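You operate a simulated robot arm through the tools that you are given. There is no shell and no other tool. Be economical: measure what you need, move in short steps, check, and stop when the job is done.

You run a simulated robot arm. Do the job below in one go: nothing can be reset, and whatever is moved stays where it is left.

TASK
Put the green pad on the desk fifty-nine away on the aisle edge of bench twenty-six. Put the paper ball on the desk fifty-nine away on the bench twenty-six. Take the green roll from the desk fifty-nine and put it on the back shelf of the blue cart. Put one of the blue plugs from the desk sixty-two on the desk fifty-nine. Push the lower middle clear drawer shut. Push the top right clear drawer shut. Take the silver block labelled "AIR" from the desk sixty-two and put it on top of the red spool. Put the teal mug on the white pad on the top of the grey cart. Take the blue wrench from the desk fifty-six and leave it on the shelf under desk sixty-two. Put the white box that says "seals" from the desk fifty-six on the blue mat on desk sixty-two and the white box labelled "cards" on the shelf under steel bench. Put the white can on the bench fifty-seven. Any order will do. Set down upright: teal mug, white box, white can.

The check looks at the end state, three seconds after you hand in, the way a careful person would. Anything else that was tipped, shoved, dropped, spilled or broken makes it a failure. A push-on lid holds only when it is set on centred and level and pressed home; a screw cap is set on level and turned clockwise until tight.

THE ROBOT
A 7-joint arm with a two-finger parallel gripper on a trunk, on a base that drives. Base frame: it is fixed to the floor where the robot stands at the start and does not move with it; the origin is under the middle of the robot, x ahead of it, y to its left, z up; the surface under the hand at the start is at about z = 760. Lengths are in mm, angles in degrees, forces in N, time in s.
With the tool pointing down near the work surface it reaches from about 380 to 740 mm from the robot's upright axis, wherever it stands. Its first joint turns from -143.0 to 143.0 degrees. Places, roughly: aisle edge of bench twenty-six (60x17 cm) [-5420, -3060, 780]; back shelf of the blue cart (100x25 cm) [-20, -3900, 800]; bench fifty-seven [-600, -4200, 800]; bench twenty-six [-5000, -3200, 800]; blue mat on desk sixty-two [-800, 2600, 800]; blue plug (3x3x3 cm) [100, 1900, 800]; blue wrench (16x6x3 cm) [-800, 1100, 800]; desk fifty-nine [600, 500, 800]; green pad (6x9x3 cm) [900, 0, 800]; green roll (11x10x4 cm) [700, 800, 800]; lower middle clear drawer [-400, 2200, 1100]; paper ball (6x5x5 cm) [1100, -100, 800]; red spool (8x8x8 cm) [-300, 2300, 800]; shelf under desk sixty-two [-700, 2300, 300]; shelf under steel bench [-4800, 1200, 300]; silver block [-750, 2500, 750]; teal mug (12x8x10 cm) [-1000, 1100, 800]; top right clear drawer [-500, 2300, 1200]; white box [-1250, 750, 750]; white can (7x7x19 cm) [100, -1300, 900]; white pad [-2750, -500, 500]. Payload 3 kg.
Tool frame: the origin (TCP) lies between the finger pads and is the grasp point; the fingertips stand 30 mm ahead of it; z points along the fingers, y is the line along which they close. The gripper opens to 110 mm. The fingers are 20 mm wide and 10 mm thick; the gripper's body (48 by 112 mm) begins 55 mm behind the TCP.
Orientation is told as [roll, pitch, yaw] about the base's x, y, z axes, in that order, counted from this pose: with the fingers straight down and closing along the base's y, the tool's x points along the base's -x, its y along +y and its z along -z.

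THE INTERFACE
- The arm moves only by the tool nudge_tool. Its argument "series" is a list that holds one entry, the list of rows, each a list of 7 numbers: the turn, a rotation vector about the tool's x, y, z in degrees, then the shift along the tool's x, y, z in m, then the opening in per cent of the stroke, from 0 (shut) to 100 (fully open). In form: [[[ax, ay, az, dx, dy, dz, gripper], ...]]. A call has 1 to 8 rows; each row shifts and turns the commanded pose from where the row before left it, along the tool's axes as they then stand. Each row takes 0.2 s and may step no farther than 50 mm and 8.6 degrees from the row before; otherwise, or with a gripper value out of range, the whole call is refused. Where a pose cannot be reached the arm comes as near as it can. A force on the tool above 40 N (or 10 N above the force at the start of the call, whichever is more), or a blocked arm, ends the call early, and 0.2 s more pass. Each finger travels about 108 mm/s and halts on what it meets, pressing with about 44 N; the grip force reading is that of the motor and also rises with nothing between the fingers. The clock runs only during rows and for 0.2 s after the last one: add rows that do not move to give the fingers time. It gives the time, the measured TCP pose, the force on the tool (base axes), the opening and the grip force at its end, in the units of the frame above (readings bear some noise), with the torque about the TCP (base axes, N m) and any sound that the robot's microphone picked up.
- Cameras (640 x 400 px; columns grow to the right, rows downward): "scene" is now at [133.4, -41.6, 1559.1]; the picture's right is [-0.60, -0.80, 0.00], its down [-0.69, 0.52, -0.50] and it looks along [0.40, -0.30, -0.87] (base axes); focal length 214 px, centre (320, 200). "wrist" rides on the gripper at [72, 17, -103] in the tool frame; the picture's right is [-0.23, 0.97, 0.00], its down [-0.76, -0.18, -0.62] and it looks along [-0.61, -0.14, 0.78] (tool axes); focal length 222 px, centre (320, 200).
- get_image(camera): a new picture of that camera. It takes no simulated time.
- raise_lower(by): slides the trunk up (or, below 0, down) by that many mm; the arm and the scene camera ride with it, the base frame stays. It gives what a move gives, with no picture.
- steer(legs): drives the robot by 1 to 6 legs, each [ahead, left, turn to the left] in mm, mm and degrees, along the robot's own axes; the way and the turn of a leg run together, so that a leg with both is an arc; at most 1500 mm and 180 degrees a leg. The arm and the cameras ride along, it lands a little off, and it stops where it bumps. It gives what a move gives.
- head_to(pan, tilt): turns the head with the scene camera to pan (to the left, within 86 degrees either way) and tilt (down, from -29 to 69), counted from straight ahead of the robot. It gives what a move gives.
- locate(camera, pixels): for up to 12 pixels [column, row] of the newest picture of that camera ("zoom" is the newest enlarged one), the place [x, y, z] in the base frame of the surface seen there, good to about 3 mm. It takes no simulated time.
- inspect(camera, box): a new picture of the part [left, top, right, bottom] of that camera's present view, enlarged. It takes no simulated time.
- finish_job(): hands the job in; it is judged then, once.

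Keep the steps short. Do not move on a guess: measure, check each grasp and each placing, and mend mistakes. In all there are 364 turns and 314 pictures (those below and enlarged ones count). Leave the gripper open and the arm clear of the work at the hand-in unless told otherwise, and finish with a single line.

The tools are called after "Request:" as a command line: name --argument value ..., lists and objects as JSON in quotes. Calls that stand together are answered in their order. nudge_tool: Moves the arm, as the interface text tells. Its arguments: {"type":"object","properties":{"series":{"type":"array"}},"required":["series"]} The other tools are called the same way: raise_lower (by) slides the trunk up or down; steer (legs) drives the base; head_to (pan, tilt) turns the head that bears the scene camera; get_image (camera) takes a picture; locate (camera, pixels) gives the place of the surface under pixels of a picture; inspect (camera, box) takes an enlarged picture of a part of a camera's view; finish_job () hands the job in.

At the start:

```text
clock: 0.0
tcp_pos: [626.5, 92.3, 1145.1]
orientation: [0.1, 0.0, 0.0]
ft_force: [0.1, 0.8, -0.1]
moment: [-0.01, 0.02, 0.01]
finger_gap: 110.1
gripper_force: 0.1
trunk travel left (down, up): [-696.0, 194.0]
robot x, y, heading: [2.9, -0.7, 0.2]
head pan, tilt: [-37.1, 60.0]
```

scene: 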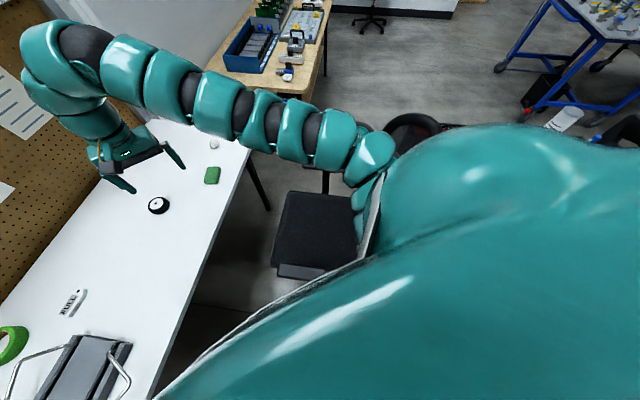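
wrist: 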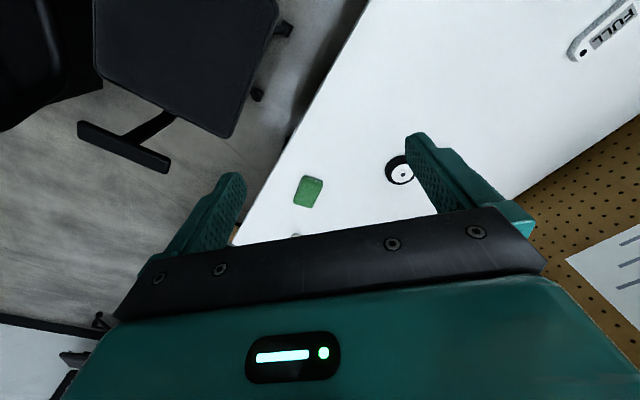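

I see the desk with the green pad near (212,175), the paper ball near (214,143) and the green roll near (12,345). First I measure them.

Request:
locate --camera "scene" --pixels '[[212, 175], [214, 143], [12, 330], [12, 345], [158, 205], [180, 130], [250, 150], [160, 398], [265, 200], [320, 230], [72, 303], [100, 370]]'

Request:
inspect --camera "scene" --box '[140, 100, 300, 220]'

Request:
locate --camera "wrist" --pixels '[[308, 191], [296, 236], [400, 170]]'

```text
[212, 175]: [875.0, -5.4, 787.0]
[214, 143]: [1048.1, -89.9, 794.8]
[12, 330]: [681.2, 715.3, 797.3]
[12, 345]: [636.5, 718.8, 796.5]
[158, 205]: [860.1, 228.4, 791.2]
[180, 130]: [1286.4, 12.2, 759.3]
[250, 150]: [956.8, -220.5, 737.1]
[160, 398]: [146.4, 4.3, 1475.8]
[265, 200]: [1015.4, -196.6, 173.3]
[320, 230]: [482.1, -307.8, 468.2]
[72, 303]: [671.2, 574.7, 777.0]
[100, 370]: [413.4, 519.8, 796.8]
```

```text
3.33 times, centred on (220, 160) of scene
```

zoom: 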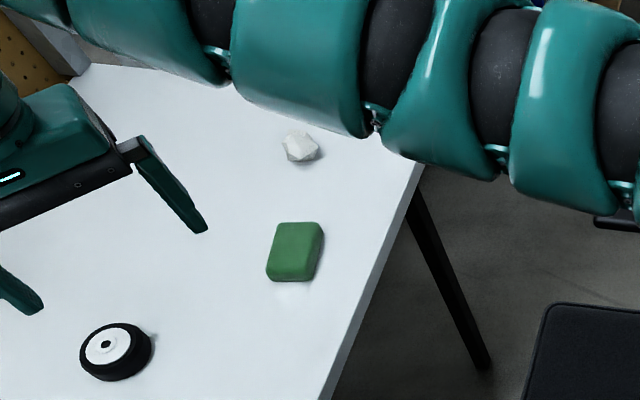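

```text
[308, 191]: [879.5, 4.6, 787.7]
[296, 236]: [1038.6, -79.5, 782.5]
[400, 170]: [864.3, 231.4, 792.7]
```

Pad top at about (877,0,787), ball at about (1043,-85). Next I survey the room by turning the head.

Request:
head_to --pan 45 --tilt 35

Request:
get_image --camera "scene"

Request:
head_to --pan -20 --tilt 35

Request:
get_image --camera "scene"

Request:
head_to --pan -86 --tilt 25

Request:
get_image --camera "scene"

Request:
head_to --pan 86 --tilt 25

Request:
get_image --camera "scene"

```text
clock: 1.6
tcp_pos: [626.8, 91.7, 1144.3]
orientation: [0.0, -0.1, 0.0]
ft_force: [0.4, -0.2, 1.3]
moment: [0.0, -0.01, 0.0]
finger_gap: 109.7
gripper_force: 0.1
trunk travel left (down, up): [-696.0, 194.0]
robot x, y, heading: [4.0, 1.7, -0.0]
head pan, tilt: [45.0, 35.0]
```

```text
310 pictures are left
```

scene: 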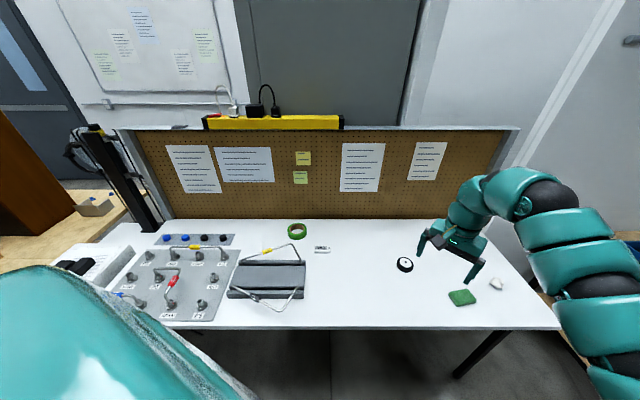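

```text
clock: 2.9
tcp_pos: [627.4, 92.4, 1144.6]
orientation: [0.0, 0.1, 0.0]
ft_force: [0.4, 0.9, 0.1]
moment: [0.01, 0.01, 0.01]
finger_gap: 110.2
gripper_force: 0.1
trunk travel left (down, up): [-696.0, 194.0]
robot x, y, heading: [-3.1, 2.8, 0.2]
head pan, tilt: [-20.0, 35.0]
```

```text
309 pictures are left
```

scene: 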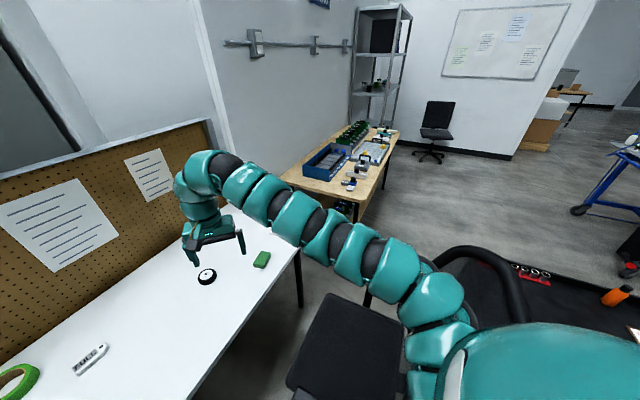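

```text
clock: 4.3
tcp_pos: [626.5, 92.1, 1144.5]
orientation: [-0.1, 0.1, 0.1]
ft_force: [0.7, -0.2, -0.1]
moment: [-0.05, -0.03, -0.02]
finger_gap: 110.0
gripper_force: 0.1
trunk travel left (down, up): [-696.0, 194.0]
robot x, y, heading: [-2.2, 1.6, 0.2]
head pan, tilt: [-85.9, 25.0]
```

```text
308 pictures are left
```

scene: 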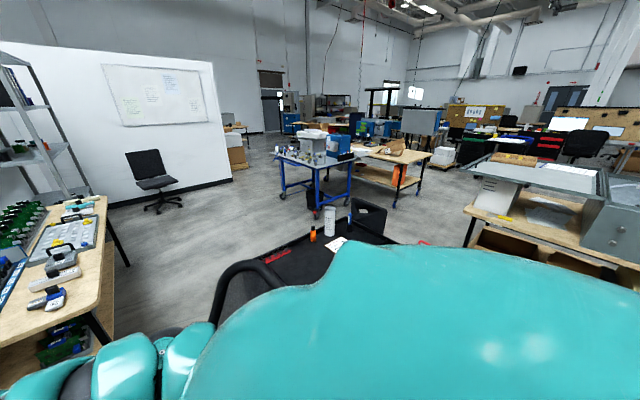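

```text
clock: 6.9
tcp_pos: [626.9, 92.3, 1144.3]
orientation: [0.1, 0.1, 0.0]
ft_force: [-0.7, 1.0, -0.7]
moment: [0.0, -0.02, 0.01]
finger_gap: 109.9
gripper_force: 0.1
trunk travel left (down, up): [-696.0, 194.0]
robot x, y, heading: [-2.6, 1.0, 0.2]
head pan, tilt: [85.9, 25.0]
```

```text
307 pictures are left
```

scene: 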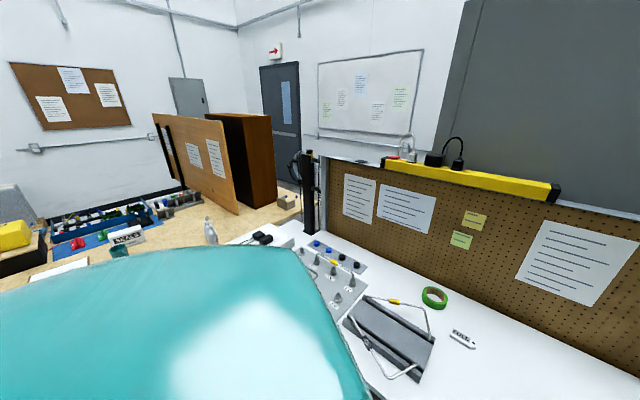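

I see desk fifty-nine ahead and desk fifty-six/sixty-two to the left-back. Next I look straight ahead and down to measure the desk edge and the chair.

Request:
head_to --pan 0 --tilt 55

Request:
get_image --camera "scene"

```text
clock: 8.5
tcp_pos: [627.4, 91.9, 1144.8]
orientation: [0.0, 0.0, 0.0]
ft_force: [0.2, 0.8, 0.5]
moment: [-0.03, 0.0, 0.0]
finger_gap: 109.7
gripper_force: 0.1
trunk travel left (down, up): [-696.0, 194.0]
robot x, y, heading: [-0.5, -1.9, 0.1]
head pan, tilt: [0.0, 55.0]
```

```text
306 pictures are left
```

scene: 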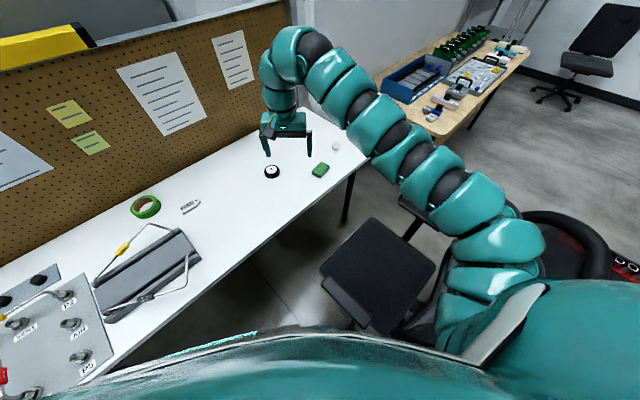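

Request:
locate --camera "scene" --pixels '[[345, 190], [240, 268], [100, 368], [145, 207], [378, 262], [335, 295], [372, 220], [432, 262], [320, 168], [336, 146], [345, 215], [280, 320]]'

Request:
inspect --camera "scene" --box '[300, 200, 460, 360]'

```text
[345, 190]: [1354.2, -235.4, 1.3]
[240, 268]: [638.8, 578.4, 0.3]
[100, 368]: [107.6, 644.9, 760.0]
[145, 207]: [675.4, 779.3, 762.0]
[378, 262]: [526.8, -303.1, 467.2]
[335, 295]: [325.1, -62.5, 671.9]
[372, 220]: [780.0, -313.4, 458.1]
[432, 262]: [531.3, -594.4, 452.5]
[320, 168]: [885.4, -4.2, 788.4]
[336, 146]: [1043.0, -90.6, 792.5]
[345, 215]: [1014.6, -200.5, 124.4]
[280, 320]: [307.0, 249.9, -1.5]
```

```text
2.50 times, centred on (380, 280) of scene
```

zoom: 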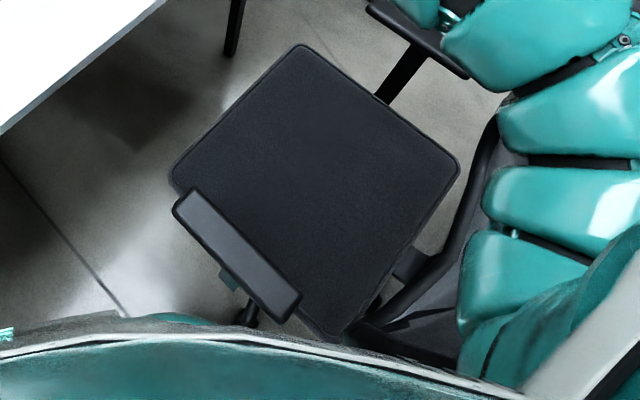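

The chair blocks the desk front. I measure its corners, armrest ends, and the wooden bench's near edge.

Request:
locate --camera "zoom" --pixels '[[182, 205], [295, 300], [175, 180], [300, 50], [455, 165], [340, 330], [200, 215], [465, 72], [375, 5], [480, 290], [270, 320], [495, 140]]'

Request:
locate --camera "scene" --pixels '[[445, 133], [528, 50], [388, 97], [465, 160], [520, 150], [540, 210], [358, 150], [349, 210], [500, 70], [600, 130], [610, 220], [404, 66]]'

```text
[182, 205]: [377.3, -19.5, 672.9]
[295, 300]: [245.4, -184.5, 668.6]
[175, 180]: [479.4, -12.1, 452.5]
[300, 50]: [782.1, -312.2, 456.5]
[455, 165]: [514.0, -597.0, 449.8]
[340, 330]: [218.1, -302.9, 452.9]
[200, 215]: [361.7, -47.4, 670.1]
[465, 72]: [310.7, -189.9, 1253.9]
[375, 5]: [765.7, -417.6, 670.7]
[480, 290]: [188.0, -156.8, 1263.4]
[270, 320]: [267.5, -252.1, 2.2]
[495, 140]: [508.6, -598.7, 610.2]
```

```text
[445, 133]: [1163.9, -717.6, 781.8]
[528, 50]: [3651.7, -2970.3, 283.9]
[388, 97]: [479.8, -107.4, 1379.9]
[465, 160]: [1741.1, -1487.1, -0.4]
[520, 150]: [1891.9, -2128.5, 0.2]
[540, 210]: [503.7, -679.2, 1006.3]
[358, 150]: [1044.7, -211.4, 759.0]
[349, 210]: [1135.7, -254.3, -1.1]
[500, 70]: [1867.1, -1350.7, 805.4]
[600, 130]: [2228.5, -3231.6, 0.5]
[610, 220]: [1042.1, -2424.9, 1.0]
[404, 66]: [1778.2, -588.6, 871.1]
```

The chair leaves narrow standing room, so I need the robot's own footprint. I turn the wrist about its axis to look back at the base with the wrist camera.

Request:
nudge_tool --series '[[[0, 0, 8.5, 0, 0, 0, 100], [0, 0, 8.5, 0, 0, 0, 100], [0, 0, 8.5, 0, 0, 0, 100], [0, 0, 8.5, 0, 0, 0, 100], [0, 0, 8.5, 0, 0, 0, 100], [0, 0, 8.5, 0, 0, 0, 100], [0, 0, 8.5, 0, 0, 0, 100], [0, 0, 8.5, 0, 0, 0, 100]]]'

Request:
nudge_tool --series '[[[0, 0, 8.5, 0, 0, 0, 100], [0, 0, 8.5, 0, 0, 0, 100], [0, 0, 8.5, 0, 0, 0, 100], [0, 0, 8.5, 0, 0, 0, 100], [0, 0, 8.5, 0, 0, 0, 100], [0, 0, 8.5, 0, 0, 0, 100], [0, 0, 8.5, 0, 0, 0, 100], [0, 0, 8.5, 0, 0, 0, 100]]]'

Request:
get_image --camera "wrist"

```text
clock: 10.3
tcp_pos: [627.5, 92.1, 1145.5]
orientation: [0.0, 0.0, -68.1]
ft_force: [0.2, -0.5, -0.3]
moment: [-0.01, -0.02, 0.01]
finger_gap: 110.0
gripper_force: 0.1
trunk travel left (down, up): [-696.0, 194.0]
robot x, y, heading: [-2.5, 1.7, -0.0]
head pan, tilt: [0.0, 55.0]
```

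```text
clock: 12.1
tcp_pos: [627.4, 91.5, 1145.3]
orientation: [0.0, 0.1, -121.8]
ft_force: [-0.6, -0.4, -0.1]
moment: [-0.01, 0.03, -0.02]
finger_gap: 109.8
gripper_force: 0.0
out of reach, approached as far as the arm can: row 7, 8
trunk travel left (down, up): [-696.0, 194.0]
robot x, y, heading: [2.2, -0.2, 0.0]
head pan, tilt: [0.0, 55.0]
```

```text
304 pictures are left
```

wrist: 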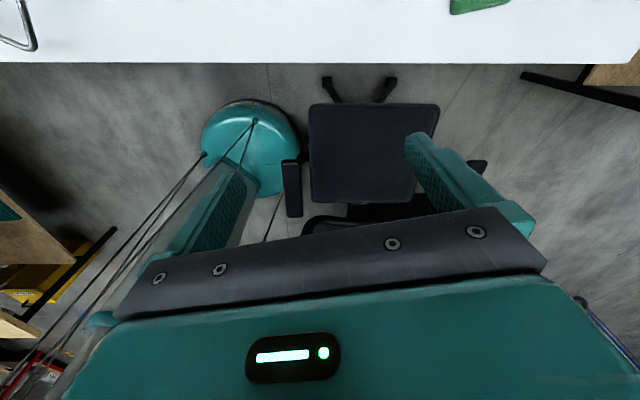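

Now I see the base dome at (250,145) beside the chair. I measure its outline and the chair's.

Request:
locate --camera "wrist" --pixels '[[203, 145], [250, 103], [297, 130], [298, 155], [250, 150], [230, 105], [285, 160], [300, 212], [285, 112], [250, 62], [311, 198], [207, 125]]'

Request:
inspect --camera "wrist" --box '[180, 50, 500, 250]'

```text
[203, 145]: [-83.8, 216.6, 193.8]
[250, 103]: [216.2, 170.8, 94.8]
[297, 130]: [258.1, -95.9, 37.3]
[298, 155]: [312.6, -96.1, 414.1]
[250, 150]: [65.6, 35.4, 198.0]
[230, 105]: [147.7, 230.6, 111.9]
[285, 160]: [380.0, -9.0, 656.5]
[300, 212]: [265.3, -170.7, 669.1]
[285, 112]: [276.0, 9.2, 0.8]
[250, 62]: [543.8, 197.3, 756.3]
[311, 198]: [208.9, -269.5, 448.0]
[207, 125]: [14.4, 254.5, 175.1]
```

```text
2.00 times, centred on (340, 150) of wrist
```

zoom: 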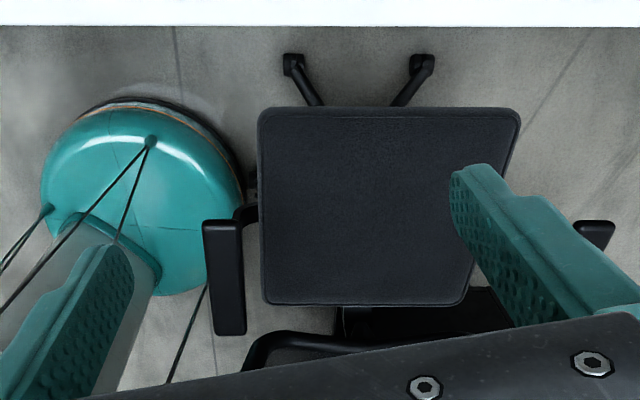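

The base is a low dome (about 276 mm radius, 200 mm high), so it can slide under the desk. I measure the column and the chair's feet.

Request:
locate --camera "zoom" --pixels '[[293, 62], [422, 62], [252, 185], [150, 140], [130, 250], [75, 222], [158, 268], [120, 240], [50, 210], [110, 370], [20, 300], [225, 225]]'

```text
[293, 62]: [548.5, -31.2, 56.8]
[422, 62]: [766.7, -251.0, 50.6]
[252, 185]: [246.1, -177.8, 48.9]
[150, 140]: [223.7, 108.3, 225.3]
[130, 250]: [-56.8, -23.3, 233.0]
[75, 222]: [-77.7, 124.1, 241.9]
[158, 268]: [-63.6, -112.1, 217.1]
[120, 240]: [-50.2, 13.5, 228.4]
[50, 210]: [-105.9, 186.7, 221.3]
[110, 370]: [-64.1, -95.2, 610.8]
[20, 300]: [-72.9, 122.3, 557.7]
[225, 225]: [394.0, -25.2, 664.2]
```

The column stands about 60 mm behind the axis. I check the thin stays that rise from the dome.

Request:
inspect --camera "wrist" --box '[0, 120, 280, 400]'

```text
1.43 times, centred on (140, 260) of wrist
```

zoom: 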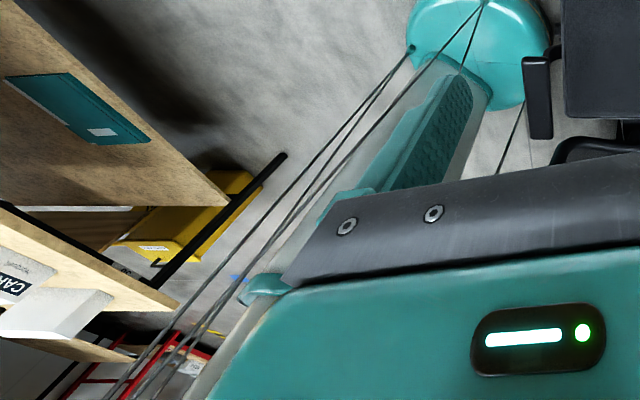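

Request:
locate --camera "zoom" --pixels '[[400, 65], [365, 105], [350, 165], [280, 245], [240, 310], [150, 385], [415, 80], [440, 50], [385, 112], [265, 290], [325, 195], [300, 222]]'

```text
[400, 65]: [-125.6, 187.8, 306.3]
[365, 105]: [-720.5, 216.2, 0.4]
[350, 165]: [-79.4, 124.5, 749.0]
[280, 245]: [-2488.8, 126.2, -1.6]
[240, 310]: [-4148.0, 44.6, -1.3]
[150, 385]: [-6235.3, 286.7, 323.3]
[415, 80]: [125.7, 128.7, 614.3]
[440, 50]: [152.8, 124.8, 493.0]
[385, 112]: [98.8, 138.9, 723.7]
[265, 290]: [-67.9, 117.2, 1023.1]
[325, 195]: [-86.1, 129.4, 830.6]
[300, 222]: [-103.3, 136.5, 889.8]
```

The front stays reach about x=90 at desk height, so I'll face the desk squarely with the base under it. First I turn the wrist back, then measure the pegboard.

Request:
nudge_tool --series '[[[0, 0, -8.5, 0, 0, 0, 100], [0, 0, -8.5, 0, 0, 0, 100], [0, 0, -8.5, 0, 0, 0, 100], [0, 0, -8.5, 0, 0, 0, 100], [0, 0, -8.5, 0, 0, 0, 100], [0, 0, -8.5, 0, 0, 0, 100], [0, 0, -8.5, 0, 0, 0, 100], [0, 0, -8.5, 0, 0, 0, 100]]]'

Request:
locate --camera "scene" --pixels '[[240, 85], [200, 15], [60, 170], [50, 40], [275, 110], [145, 197], [140, 218], [143, 206], [155, 205], [132, 205]]'

Request:
inspect --camera "scene" --box '[280, 120, 360, 200]'

```text
clock: 13.9
tcp_pos: [626.6, 92.1, 1145.4]
orientation: [0.0, 0.0, -53.7]
ft_force: [-0.3, 0.9, 0.0]
moment: [0.0, 0.01, -0.03]
finger_gap: 110.0
gripper_force: 0.0
trunk travel left (down, up): [-696.0, 194.0]
robot x, y, heading: [1.9, -1.7, -0.1]
head pan, tilt: [0.0, 55.0]
```

```text
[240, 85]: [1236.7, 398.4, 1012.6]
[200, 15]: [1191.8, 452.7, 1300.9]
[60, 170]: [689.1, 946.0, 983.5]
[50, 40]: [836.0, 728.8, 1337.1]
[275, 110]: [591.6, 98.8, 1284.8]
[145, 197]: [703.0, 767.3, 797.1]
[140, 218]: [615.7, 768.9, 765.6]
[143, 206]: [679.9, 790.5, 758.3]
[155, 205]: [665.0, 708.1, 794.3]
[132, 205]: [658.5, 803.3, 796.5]
```

```text
5.00 times, centred on (320, 160) of scene
```

zoom: 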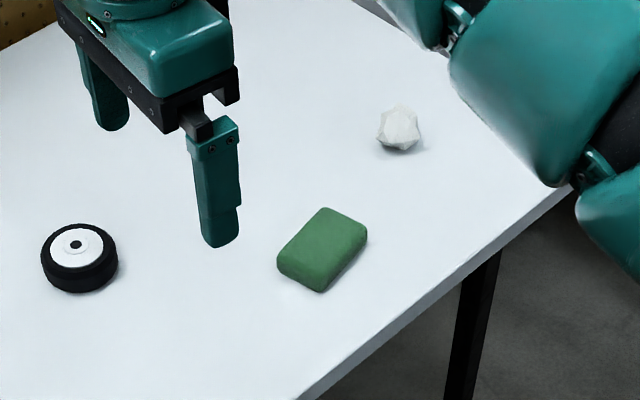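

I measure the pad's corners and the ball.

Request:
locate --camera "zoom" --pixels '[[324, 210], [364, 231], [320, 282], [281, 258], [322, 245], [398, 112], [400, 128], [378, 130], [417, 128]]'

```text
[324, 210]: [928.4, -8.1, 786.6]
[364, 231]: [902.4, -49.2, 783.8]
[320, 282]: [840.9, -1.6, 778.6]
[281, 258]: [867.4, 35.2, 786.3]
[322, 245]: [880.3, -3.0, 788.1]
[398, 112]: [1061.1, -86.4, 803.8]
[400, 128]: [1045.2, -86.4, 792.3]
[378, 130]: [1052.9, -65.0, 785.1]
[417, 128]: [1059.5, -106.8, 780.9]
```

Pad centre (884,-6), long side at about -36°. I retract the hand 200 mm towards the body, then drive left and forward with a turn to face the desk.

Request:
nudge_tool --series '[[[0, 0, 0, 0.0295, -0.04, 0, 100], [0, 0, 0, 0.0295, -0.04, 0, 100], [0, 0, 0, 0.0295, -0.04, 0, 100], [0, 0, 0, 0.0295, -0.04, 0, 100]]]'

Request:
steer --legs '[[50, 150, 0], [0, 0, 44]]'

```text
clock: 14.9
tcp_pos: [607.1, 115.8, 1145.7]
orientation: [0.0, 0.0, -53.8]
ft_force: [0.7, 0.1, 0.0]
moment: [0.01, 0.02, 0.0]
finger_gap: 110.3
gripper_force: 0.0
out of reach, approached as far as the arm can: row 1, 2, 3, 4
trunk travel left (down, up): [-696.0, 194.0]
robot x, y, heading: [-0.8, -2.1, 0.2]
head pan, tilt: [0.0, 55.0]
```

```text
clock: 18.3
tcp_pos: [406.4, 654.6, 1146.3]
orientation: [0.0, 0.1, -9.8]
ft_force: [0.1, -0.1, -0.4]
moment: [-0.01, -0.01, 0.02]
finger_gap: 110.1
gripper_force: 0.0
trunk travel left (down, up): [-696.0, 194.0]
robot x, y, heading: [48.3, 151.3, 43.9]
head pan, tilt: [0.0, 55.0]
```

The hand has enough room to the pegboard (about 150 mm). I drive in so that the axis stands at about (350,215), facing the desk.

Request:
steer --legs '[[130, 0, 3], [124, -170, 0]]'

Request:
head_to --pan -50 --tilt 55

Request:
get_image --camera "scene"

```text
clock: 20.8
tcp_pos: [681.8, 742.3, 1145.1]
orientation: [0.1, 0.1, -6.8]
ft_force: [0.3, 0.4, -0.4]
moment: [-0.02, 0.03, -0.02]
finger_gap: 110.0
gripper_force: 0.1
trunk travel left (down, up): [-696.0, 194.0]
robot x, y, heading: [351.5, 219.2, 47.0]
head pan, tilt: [0.0, 55.0]
```

```text
clock: 22.0
tcp_pos: [679.1, 741.0, 1146.0]
orientation: [-0.1, 0.1, -6.7]
ft_force: [-1.0, 0.1, -0.3]
moment: [0.0, 0.02, 0.02]
finger_gap: 109.9
gripper_force: 0.2
trunk travel left (down, up): [-696.0, 194.0]
robot x, y, heading: [350.2, 217.9, 46.8]
head pan, tilt: [-50.0, 55.0]
```

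```text
300 pictures are left
```

scene: 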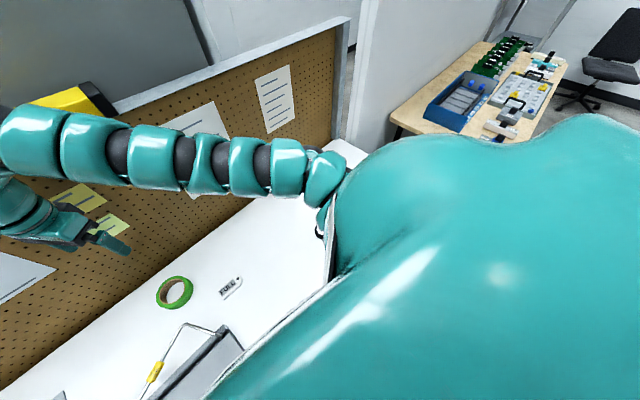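

The robot stands at (350,218) with the hand almost over the green roll, so I take the roll first. I look closely at it.

Request:
inspect --camera "scene" --box '[135, 260, 215, 320]'

Request:
get_image --camera "wrist"

```text
6.67 times, centred on (175, 290) of scene
```

zoom: 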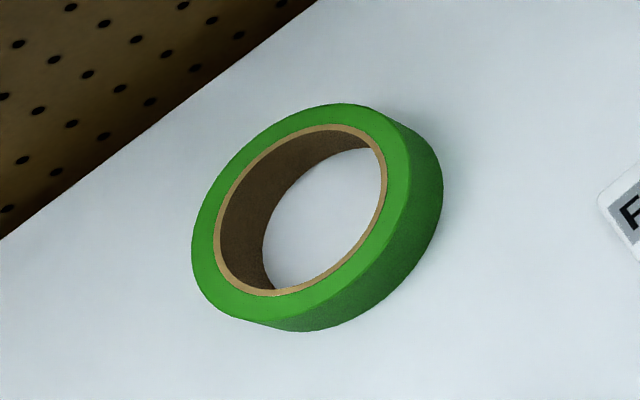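

```text
298 pictures are left
```

wrist: 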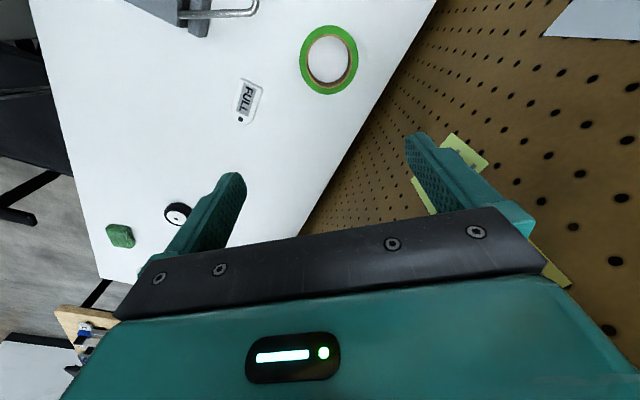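

Request:
locate --camera "wrist" --pixels '[[303, 60], [354, 60], [328, 29], [330, 91], [310, 60], [349, 60], [329, 60], [330, 39], [330, 83]]'

Request:
locate --camera "zoom" --pixels '[[205, 240], [400, 200], [345, 113], [265, 305], [315, 215]]'

```text
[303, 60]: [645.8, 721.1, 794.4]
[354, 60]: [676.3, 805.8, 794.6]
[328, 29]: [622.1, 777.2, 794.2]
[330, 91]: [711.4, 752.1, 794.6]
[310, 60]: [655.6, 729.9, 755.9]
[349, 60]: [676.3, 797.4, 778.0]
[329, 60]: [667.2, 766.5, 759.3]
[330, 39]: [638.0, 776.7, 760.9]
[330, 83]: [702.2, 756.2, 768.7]
```

```text
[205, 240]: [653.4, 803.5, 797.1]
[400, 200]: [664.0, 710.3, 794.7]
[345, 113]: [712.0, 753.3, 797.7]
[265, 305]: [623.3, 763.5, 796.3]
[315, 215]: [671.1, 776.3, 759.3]
```

Ring centre about (665,763), outer radius 50, wall about 11 mm, top at 796. I plan to grip the near wall at (660,718) with one finger in the hole, and descend to z≈835 first.

Request:
nudge_tool --series '[[[0, 0, 0, 0.017, -0.025, 0.02, 55], [0, 0, 0, 0, 0, 0.049, 55], [0, 0, 0, 0, 0, 0.049, 55], [0, 0, 0, 0, 0, 0.049, 55], [0, 0, 0, 0, 0, 0.049, 55], [0, 0, 0, 0, 0, 0.049, 55], [0, 0, 0, 0, 0, 0.045, 55]]]'

Request:
get_image --camera "wrist"

```text
clock: 23.6
tcp_pos: [681.2, 768.5, 965.7]
orientation: [0.0, -0.1, -6.8]
ft_force: [-1.7, -0.5, -2.5]
moment: [0.08, -0.13, 0.04]
finger_gap: 60.4
gripper_force: 0.1
out of reach, approached as far as the arm can: row 1, 2, 3, 4
trunk travel left (down, up): [-696.0, 194.0]
robot x, y, heading: [351.1, 220.5, 47.1]
head pan, tilt: [-50.0, 55.0]
```

```text
297 pictures are left
```

wrist: 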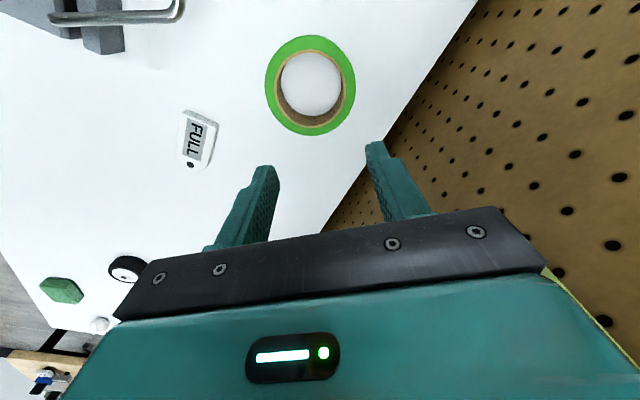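

The arm was at a reach limit up high and drifted; now at (681,768,966). I move towards (660,718,835).

Request:
nudge_tool --series '[[[0, 0, 0, 0, 0, 0.044, 55], [0, 0, 0, 0.0075, -0.026, 0.04, 55], [0, 0, 0, 0.0075, -0.026, 0.04, 55], [0, 0, 0, 0, 0, 0.007, 55]]]'

Request:
get_image --camera "wrist"

```text
clock: 24.6
tcp_pos: [659.8, 716.6, 835.4]
orientation: [-0.1, 0.1, -6.8]
ft_force: [-0.3, 0.5, 0.0]
moment: [0.01, 0.0, 0.02]
finger_gap: 60.5
gripper_force: 0.1
trunk travel left (down, up): [-696.0, 194.0]
robot x, y, heading: [351.3, 216.0, 47.0]
head pan, tilt: [-50.0, 55.0]
```

```text
296 pictures are left
```

wrist: 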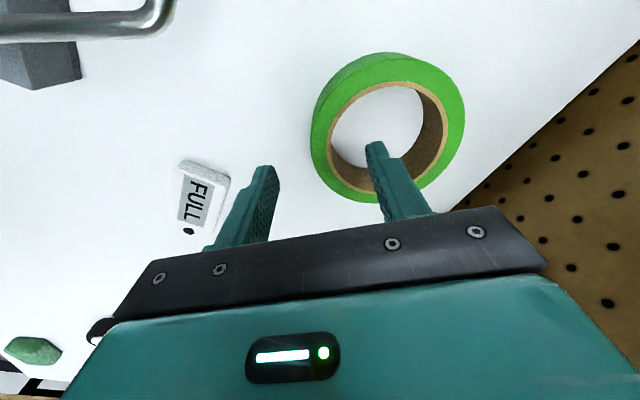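

Geometry puts the right finger at the hole centre (664,751) and the left one clear of the tag. I descend 39 mm and close.

Request:
nudge_tool --series '[[[0, 0, 0, 0, 0, 0.02, 55], [0, 0, 0, 0, 0, 0.019, 55], [0, 0, 0, 0, 0, 0, 0], [0, 0, 0, 0, 0, 0, 0], [0, 0, 0, 0, 0, 0, 0], [0, 0, 0, 0, 0, -0.04, 0], [0, 0, 0, 0, 0, -0.04, 0]]]'

Request:
get_image --camera "wrist"

```text
clock: 26.2
tcp_pos: [656.0, 718.5, 876.6]
orientation: [-0.1, 0.1, -6.8]
ft_force: [-0.2, 0.1, -0.4]
moment: [0.0, -0.01, 0.03]
finger_gap: 13.2
gripper_force: 44.2
trunk travel left (down, up): [-696.0, 194.0]
robot x, y, heading: [350.5, 215.5, 47.2]
head pan, tilt: [-50.0, 55.0]
```

```text
295 pictures are left
```

wrist: 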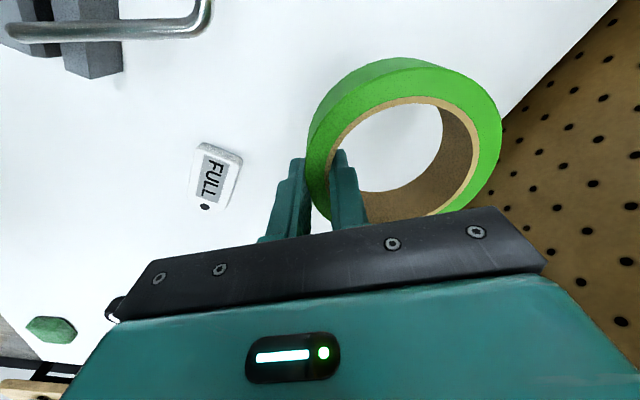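

The roll is held (gap 13 mm). I lift it further and back out from the desk.

Request:
nudge_tool --series '[[[0, 0, 0, 0, 0, -0.045, 0], [0, 0, 0, 0, 0, -0.045, 0]]]'

Request:
steer --legs '[[-124, 170, 0], [-180, 0, 0]]'

Request:
nudge_tool --series '[[[0, 0, 0, 0, 0, -0.045, 0], [0, 0, 0, 0, 0, -0.045, 0], [0, 0, 0, 0, 0, -0.045, 0], [0, 0, 0, 0, 0, -0.045, 0]]]'

Request:
head_to --pan -86 --tilt 30

Request:
get_image --camera "scene"

```text
clock: 26.8
tcp_pos: [661.8, 743.7, 918.9]
orientation: [0.1, 0.1, -6.9]
ft_force: [-0.7, 0.2, -1.1]
moment: [-0.02, 0.01, 0.01]
finger_gap: 12.9
gripper_force: 43.7
out of reach, approached as far as the arm can: row 1, 2
trunk travel left (down, up): [-696.0, 194.0]
robot x, y, heading: [353.4, 216.9, 46.9]
head pan, tilt: [-50.0, 55.0]
```

```text
clock: 29.6
tcp_pos: [329.8, 636.6, 920.4]
orientation: [0.1, 0.1, -6.8]
ft_force: [-0.3, -0.4, 0.1]
moment: [-0.03, -0.01, 0.01]
finger_gap: 12.9
gripper_force: 43.6
trunk travel left (down, up): [-696.0, 194.0]
robot x, y, heading: [16.6, 111.5, 47.0]
head pan, tilt: [-50.0, 55.0]
```

```text
clock: 30.6
tcp_pos: [331.5, 664.7, 1020.8]
orientation: [0.0, 0.0, -6.7]
ft_force: [0.3, -0.1, 0.3]
moment: [-0.05, -0.03, -0.02]
finger_gap: 12.9
gripper_force: 43.4
out of reach, approached as far as the arm can: row 1, 2, 3
trunk travel left (down, up): [-696.0, 194.0]
robot x, y, heading: [18.4, 113.3, 47.0]
head pan, tilt: [-50.0, 55.0]
```

```text
clock: 31.6
tcp_pos: [333.2, 665.2, 1019.5]
orientation: [0.0, 0.2, -6.8]
ft_force: [-0.3, 0.4, -1.0]
moment: [-0.08, 0.01, -0.02]
finger_gap: 12.9
gripper_force: 44.5
trunk travel left (down, up): [-696.0, 194.0]
robot x, y, heading: [20.7, 111.4, 46.8]
head pan, tilt: [-85.9, 30.0]
```

```text
294 pictures are left
```

scene: 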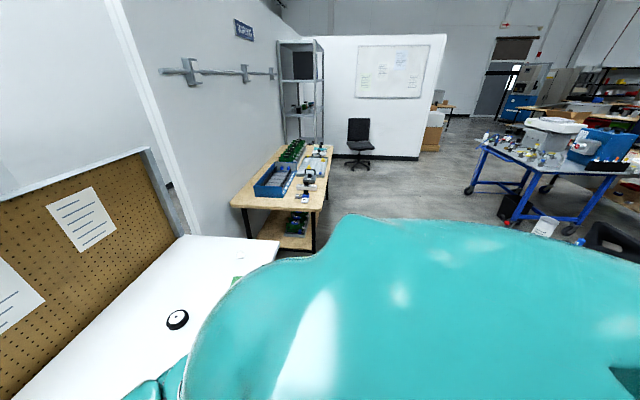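

I raise the trunk 150 mm for clearance and turn right to face the aisle (heading -90).

Request:
raise_lower --by 150

Request:
steer --legs '[[0, 0, -137]]'

Request:
head_to --pan 0 --tilt 35

Request:
get_image --camera "scene"

Request:
head_to --pan -45 --tilt 30

Request:
get_image --camera "scene"

```text
clock: 33.3
tcp_pos: [332.9, 665.1, 1170.3]
orientation: [-0.1, 0.1, -6.8]
ft_force: [0.3, -0.6, -0.5]
moment: [-0.05, 0.01, -0.02]
finger_gap: 13.1
gripper_force: 43.7
trunk travel left (down, up): [-846.0, 44.0]
robot x, y, heading: [15.8, 108.2, 47.2]
head pan, tilt: [-85.9, 30.0]
```

```text
clock: 39.5
tcp_pos: [150.3, -511.2, 1170.8]
orientation: [0.0, 0.2, -145.4]
ft_force: [-0.6, 1.3, -0.6]
moment: [0.01, -0.02, 0.02]
finger_gap: 12.7
gripper_force: 44.3
trunk travel left (down, up): [-846.0, 44.0]
robot x, y, heading: [14.8, 110.5, -91.4]
head pan, tilt: [-85.9, 30.0]
```

```text
clock: 41.0
tcp_pos: [151.2, -511.3, 1170.4]
orientation: [0.0, 0.2, -145.2]
ft_force: [0.4, -0.5, -1.6]
moment: [0.04, 0.03, -0.01]
finger_gap: 12.5
gripper_force: 44.3
trunk travel left (down, up): [-846.0, 44.0]
robot x, y, heading: [19.8, 109.8, -91.4]
head pan, tilt: [0.0, 35.0]
```

```text
293 pictures are left
```

scene: 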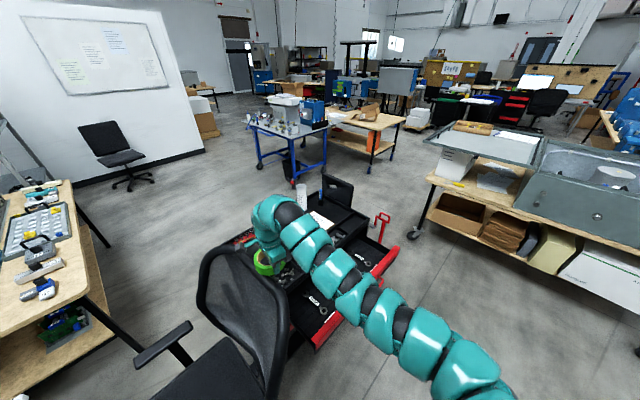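

```text
clock: 42.2
tcp_pos: [151.3, -511.0, 1171.0]
orientation: [0.1, 0.1, -145.3]
ft_force: [-0.2, -0.4, -0.9]
moment: [0.0, 0.02, 0.01]
finger_gap: 12.3
gripper_force: 44.0
trunk travel left (down, up): [-846.0, 44.0]
robot x, y, heading: [16.6, 111.7, -91.2]
head pan, tilt: [-45.0, 30.0]
```

```text
292 pictures are left
```

scene: 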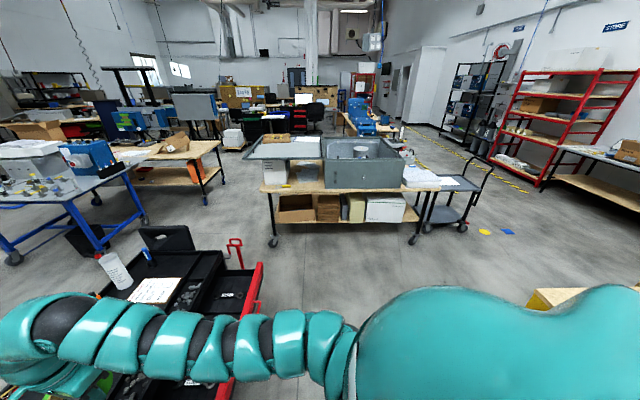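

I see the tool cart ahead with open drawers, then the blue cart and a wooden bench beyond. I measure the obstacles in this picture.

Request:
locate --camera "scene" --pixels '[[235, 375], [255, 265], [240, 245], [190, 232], [272, 243], [145, 218], [117, 165], [205, 205], [95, 200], [412, 240], [460, 228], [15, 258]]'

Request:
locate --camera "scene" --pixels '[[100, 258], [115, 270], [55, 170], [30, 150], [85, 145], [180, 140], [235, 215], [300, 250], [480, 185], [540, 300], [125, 170], [225, 180]]'

```text
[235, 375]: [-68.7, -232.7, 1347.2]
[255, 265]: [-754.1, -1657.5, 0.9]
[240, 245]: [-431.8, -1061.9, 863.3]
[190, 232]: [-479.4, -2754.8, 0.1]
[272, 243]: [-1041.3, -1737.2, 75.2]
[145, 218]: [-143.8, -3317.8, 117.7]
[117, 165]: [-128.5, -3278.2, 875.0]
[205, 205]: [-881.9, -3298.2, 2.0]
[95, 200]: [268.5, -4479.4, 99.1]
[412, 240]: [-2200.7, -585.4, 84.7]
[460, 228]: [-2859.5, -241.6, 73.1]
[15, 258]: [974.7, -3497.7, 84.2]
```

```text
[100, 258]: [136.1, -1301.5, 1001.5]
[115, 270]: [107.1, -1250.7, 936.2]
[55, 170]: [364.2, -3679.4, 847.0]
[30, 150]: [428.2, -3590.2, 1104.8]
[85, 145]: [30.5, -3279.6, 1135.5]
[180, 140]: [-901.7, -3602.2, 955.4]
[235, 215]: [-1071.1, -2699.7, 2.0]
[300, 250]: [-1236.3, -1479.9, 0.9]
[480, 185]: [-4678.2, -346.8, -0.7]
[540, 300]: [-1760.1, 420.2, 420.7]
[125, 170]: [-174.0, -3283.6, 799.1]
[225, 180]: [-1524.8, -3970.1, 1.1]
```

Black cart's handles reach (-432,-1062); the steel bench's caster is at (-1041,-1737). I drive down the gap to about (-600,-2600) and look at the blue cart.

Request:
steer --legs '[[526, -706, 0], [930, 20, 0], [1268, 127, 0]]'

Request:
head_to --pan 20 --tilt 35

Request:
get_image --camera "scene"

```text
clock: 57.3
tcp_pos: [-494.7, -3230.3, 1170.1]
orientation: [0.0, 0.1, -145.8]
ft_force: [-0.2, 1.4, -1.4]
moment: [0.06, 0.06, -0.03]
finger_gap: 11.8
gripper_force: 43.6
trunk travel left (down, up): [-846.0, 44.0]
robot x, y, heading: [-621.1, -2606.2, -91.5]
head pan, tilt: [-45.0, 30.0]
```

```text
clock: 58.7
tcp_pos: [-491.7, -3230.4, 1170.9]
orientation: [0.1, 0.1, -145.8]
ft_force: [0.0, 0.0, -1.3]
moment: [0.04, 0.01, -0.02]
finger_gap: 12.0
gripper_force: 43.7
trunk travel left (down, up): [-846.0, 44.0]
robot x, y, heading: [-622.4, -2603.4, -91.8]
head pan, tilt: [20.0, 35.0]
```

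```text
291 pictures are left
```

scene: 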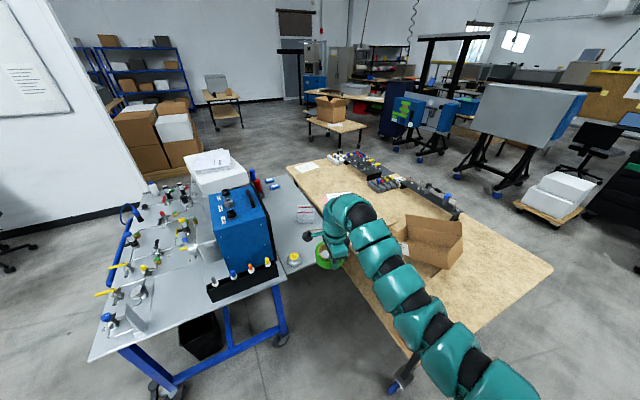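

The back shelf is the grey strip behind the blue machine, beside the wooden bench. I zoom in and measure it.

Request:
inspect --camera "scene" --box '[200, 150, 380, 300]'

```text
2.67 times, centred on (290, 225) of scene
```

zoom: 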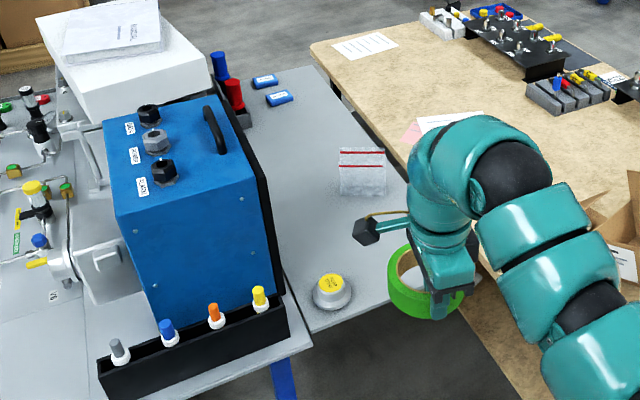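

Request:
locate --camera "zoom" --pixels '[[312, 328], [388, 298], [345, 255], [300, 240], [360, 180], [320, 110], [262, 210], [290, 290], [400, 200], [330, 290], [316, 68], [380, 270]]'

Request:
locate --camera "scene" --pixels '[[285, 290], [222, 332], [335, 292], [400, 385], [280, 338], [405, 350], [275, 282], [550, 270], [380, 300], [292, 170], [440, 240], [340, 330]]'

```text
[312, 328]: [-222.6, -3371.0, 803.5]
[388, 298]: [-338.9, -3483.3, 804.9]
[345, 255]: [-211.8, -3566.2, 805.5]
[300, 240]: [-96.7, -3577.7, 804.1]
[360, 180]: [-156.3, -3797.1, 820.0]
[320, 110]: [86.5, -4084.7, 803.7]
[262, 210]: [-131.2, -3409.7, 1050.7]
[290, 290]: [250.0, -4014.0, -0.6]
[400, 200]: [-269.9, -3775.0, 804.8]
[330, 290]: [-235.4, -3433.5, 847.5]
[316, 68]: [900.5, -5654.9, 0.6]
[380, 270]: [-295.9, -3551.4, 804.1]
```

```text
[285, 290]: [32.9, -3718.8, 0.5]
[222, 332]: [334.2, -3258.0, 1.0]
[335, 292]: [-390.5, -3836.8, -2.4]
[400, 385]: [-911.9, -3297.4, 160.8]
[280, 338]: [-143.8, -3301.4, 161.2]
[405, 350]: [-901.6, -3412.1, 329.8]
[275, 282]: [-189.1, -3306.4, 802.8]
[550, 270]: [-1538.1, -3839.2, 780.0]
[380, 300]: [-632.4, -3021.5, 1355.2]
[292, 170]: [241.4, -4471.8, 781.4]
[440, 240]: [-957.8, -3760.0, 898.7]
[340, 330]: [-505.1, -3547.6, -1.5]
```

Shelf top z≈804; a free spot is at about (-195,-3590) between the yellow jar and the packet. I drive so the hand is near it.

Request:
steer --legs '[[314, 180, 0]]'

Request:
get_image --camera "wrist"

```text
clock: 61.0
tcp_pos: [-326.0, -3552.1, 1169.4]
orientation: [0.0, 0.1, -145.9]
ft_force: [0.3, -0.2, -1.4]
moment: [0.05, 0.0, -0.02]
finger_gap: 11.9
gripper_force: 44.1
trunk travel left (down, up): [-846.0, 44.0]
robot x, y, heading: [-453.2, -2927.4, -91.8]
head pan, tilt: [20.0, 35.0]
```

```text
289 pictures are left
```

wrist: 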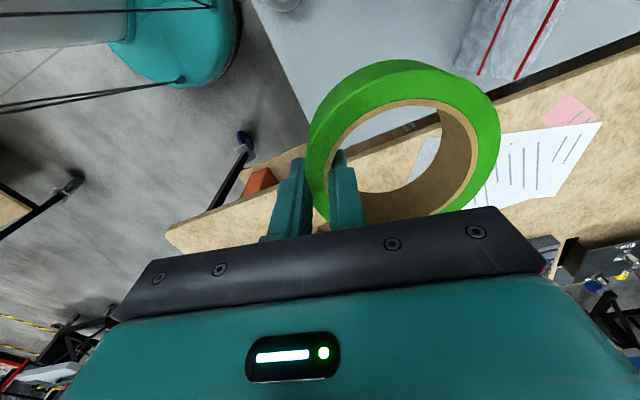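

I lower the trunk 150 mm, then shift the hand 106 mm along +x and descend part way.

Request:
raise_lower --by -150

Request:
nudge_tool --series '[[[0, 0, 0, 0.0293, 0.0198, 0, 0], [0, 0, 0, 0.0293, 0.0198, 0, 0], [0, 0, 0, 0.0293, 0.0198, 0, 0], [0, 0, 0, 0, 0, 0.045, 0], [0, 0, 0, 0, 0, 0.045, 0]]]'

Request:
get_image --camera "wrist"

Request:
inspect --camera "scene" --box '[160, 140, 400, 340]'

```text
clock: 62.8
tcp_pos: [-327.8, -3550.1, 1021.0]
orientation: [0.0, 0.1, -145.9]
ft_force: [-0.2, -1.0, -0.9]
moment: [0.02, -0.02, 0.02]
finger_gap: 11.7
gripper_force: 44.2
trunk travel left (down, up): [-696.0, 194.0]
robot x, y, heading: [-455.7, -2930.0, -91.9]
head pan, tilt: [20.0, 35.0]
```

```text
clock: 64.0
tcp_pos: [-220.4, -3551.2, 930.2]
orientation: [0.0, 0.2, -145.8]
ft_force: [0.1, -0.6, -0.2]
moment: [0.05, 0.05, -0.01]
finger_gap: 11.7
gripper_force: 44.0
trunk travel left (down, up): [-696.0, 194.0]
robot x, y, heading: [-455.6, -2925.1, -91.8]
head pan, tilt: [20.0, 35.0]
```

```text
288 pictures are left
```

wrist: 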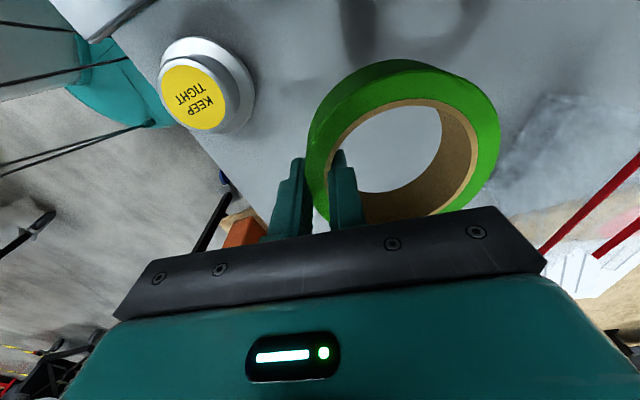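

```text
2.00 times, centred on (280, 240) of scene
```

zoom: 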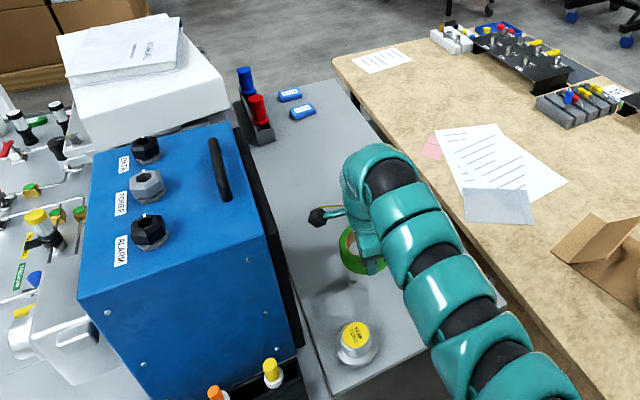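

The roll hangs over free shelf. I descend 86 mm with small steps at the end.

Request:
nudge_tool --series '[[[0, 0, 0, 0, 0, 0.04, 0], [0, 0, 0, 0, 0, 0.03, 0], [0, 0, 0, 0, 0, 0.012, 0], [0, 0, 0, 0, 0, 0.006, 0]]]'

Request:
inspect --camera "wrist" --box '[200, 20, 540, 240]'

```text
clock: 65.0
tcp_pos: [-220.3, -3551.2, 842.9]
orientation: [0.0, 0.1, -145.9]
ft_force: [0.0, 0.3, -1.0]
moment: [0.03, 0.0, -0.03]
finger_gap: 11.8
gripper_force: 43.3
trunk travel left (down, up): [-696.0, 194.0]
robot x, y, heading: [-452.9, -2925.2, -91.8]
head pan, tilt: [20.0, 35.0]
```

```text
1.82 times, centred on (370, 130) of wrist
```

zoom: 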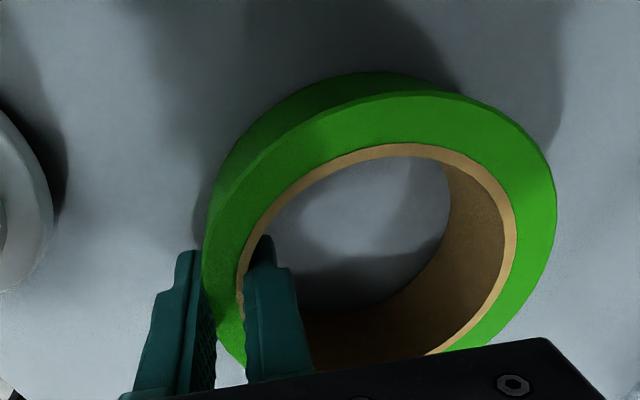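

No contact yet; I go down in 2–3 mm steps.

Request:
nudge_tool --series '[[[0, 0, 0, 0, 0, 0.003, 0], [0, 0, 0, 0, 0, 0.002, 0], [0, 0, 0, 0, 0, 0, 0]]]'

```text
clock: 65.8
tcp_pos: [-220.1, -3551.7, 842.0]
orientation: [0.4, 0.0, -145.9]
ft_force: [0.3, -1.5, 31.0]
moment: [0.04, 0.12, 0.03]
finger_gap: 11.7
gripper_force: 44.2
trunk travel left (down, up): [-696.0, 194.0]
robot x, y, heading: [-449.9, -2928.8, -92.0]
head pan, tilt: [20.0, 35.0]
```

Contact (31 N). I ease off, open, and rise.

Request:
nudge_tool --series '[[[0, 0, 0, 0, 0, -0.003, 0], [0, 0, 0, 0, 0, 0, 45], [0, 0, 0, 0, 0, 0, 45], [0, 0, 0, 0, 0, 0, 45], [0, 0, 0, 0, 0, -0.04, 45], [0, 0, 0, 0, 0, -0.045, 45], [0, 0, 0, 0, 0, -0.045, 45], [0, 0, 0, 0, 0, -0.045, 45]]]'

Request:
get_image --camera "wrist"

```text
clock: 67.6
tcp_pos: [-221.5, -3550.4, 1016.7]
orientation: [0.2, 0.0, -145.9]
ft_force: [-0.6, 0.3, 0.1]
moment: [0.01, -0.02, -0.01]
finger_gap: 49.6
gripper_force: 0.1
trunk travel left (down, up): [-696.0, 194.0]
robot x, y, heading: [-448.8, -2929.7, -92.3]
head pan, tilt: [20.0, 35.0]
```

```text
285 pictures are left
```

wrist: 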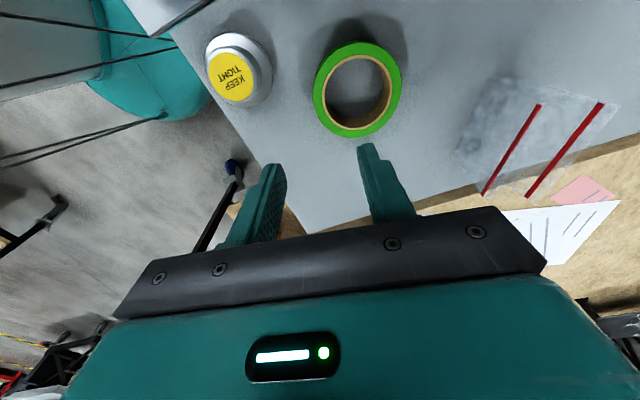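

The roll is placed well. Next is the white can: I raise the trunk, back away, and turn to face the black cart from the south.

Request:
raise_lower --by 150

Request:
steer --legs '[[-750, 200, 0], [0, 0, 150]]'

Request:
head_to --pan 20 --tilt 35

Request:
get_image --camera "scene"

```text
clock: 69.3
tcp_pos: [-221.4, -3550.5, 1165.6]
orientation: [0.0, 0.1, -146.0]
ft_force: [0.2, 0.1, 0.1]
moment: [-0.03, 0.01, 0.03]
finger_gap: 49.5
gripper_force: 0.0
trunk travel left (down, up): [-846.0, 44.0]
robot x, y, heading: [-450.9, -2928.1, -91.8]
head pan, tilt: [20.0, 35.0]
```

```text
clock: 79.6
tcp_pos: [-119.4, -1534.3, 1165.8]
orientation: [0.0, 0.0, 4.2]
ft_force: [-0.6, 0.1, 0.7]
moment: [0.03, 0.01, 0.0]
finger_gap: 49.6
gripper_force: 0.0
trunk travel left (down, up): [-846.0, 44.0]
robot x, y, heading: [-228.8, -2189.7, 58.2]
head pan, tilt: [20.0, 35.0]
```

```text
clock: 80.2
tcp_pos: [-119.2, -1535.1, 1165.7]
orientation: [0.0, 0.1, 4.3]
ft_force: [0.3, -1.0, -1.1]
moment: [-0.02, 0.02, 0.01]
finger_gap: 49.4
gripper_force: 0.1
trunk travel left (down, up): [-846.0, 44.0]
robot x, y, heading: [-224.7, -2188.0, 58.1]
head pan, tilt: [20.0, 35.0]
```

```text
284 pictures are left
```

scene: 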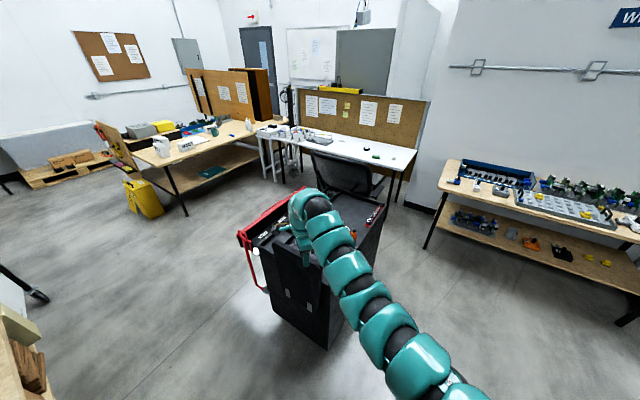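

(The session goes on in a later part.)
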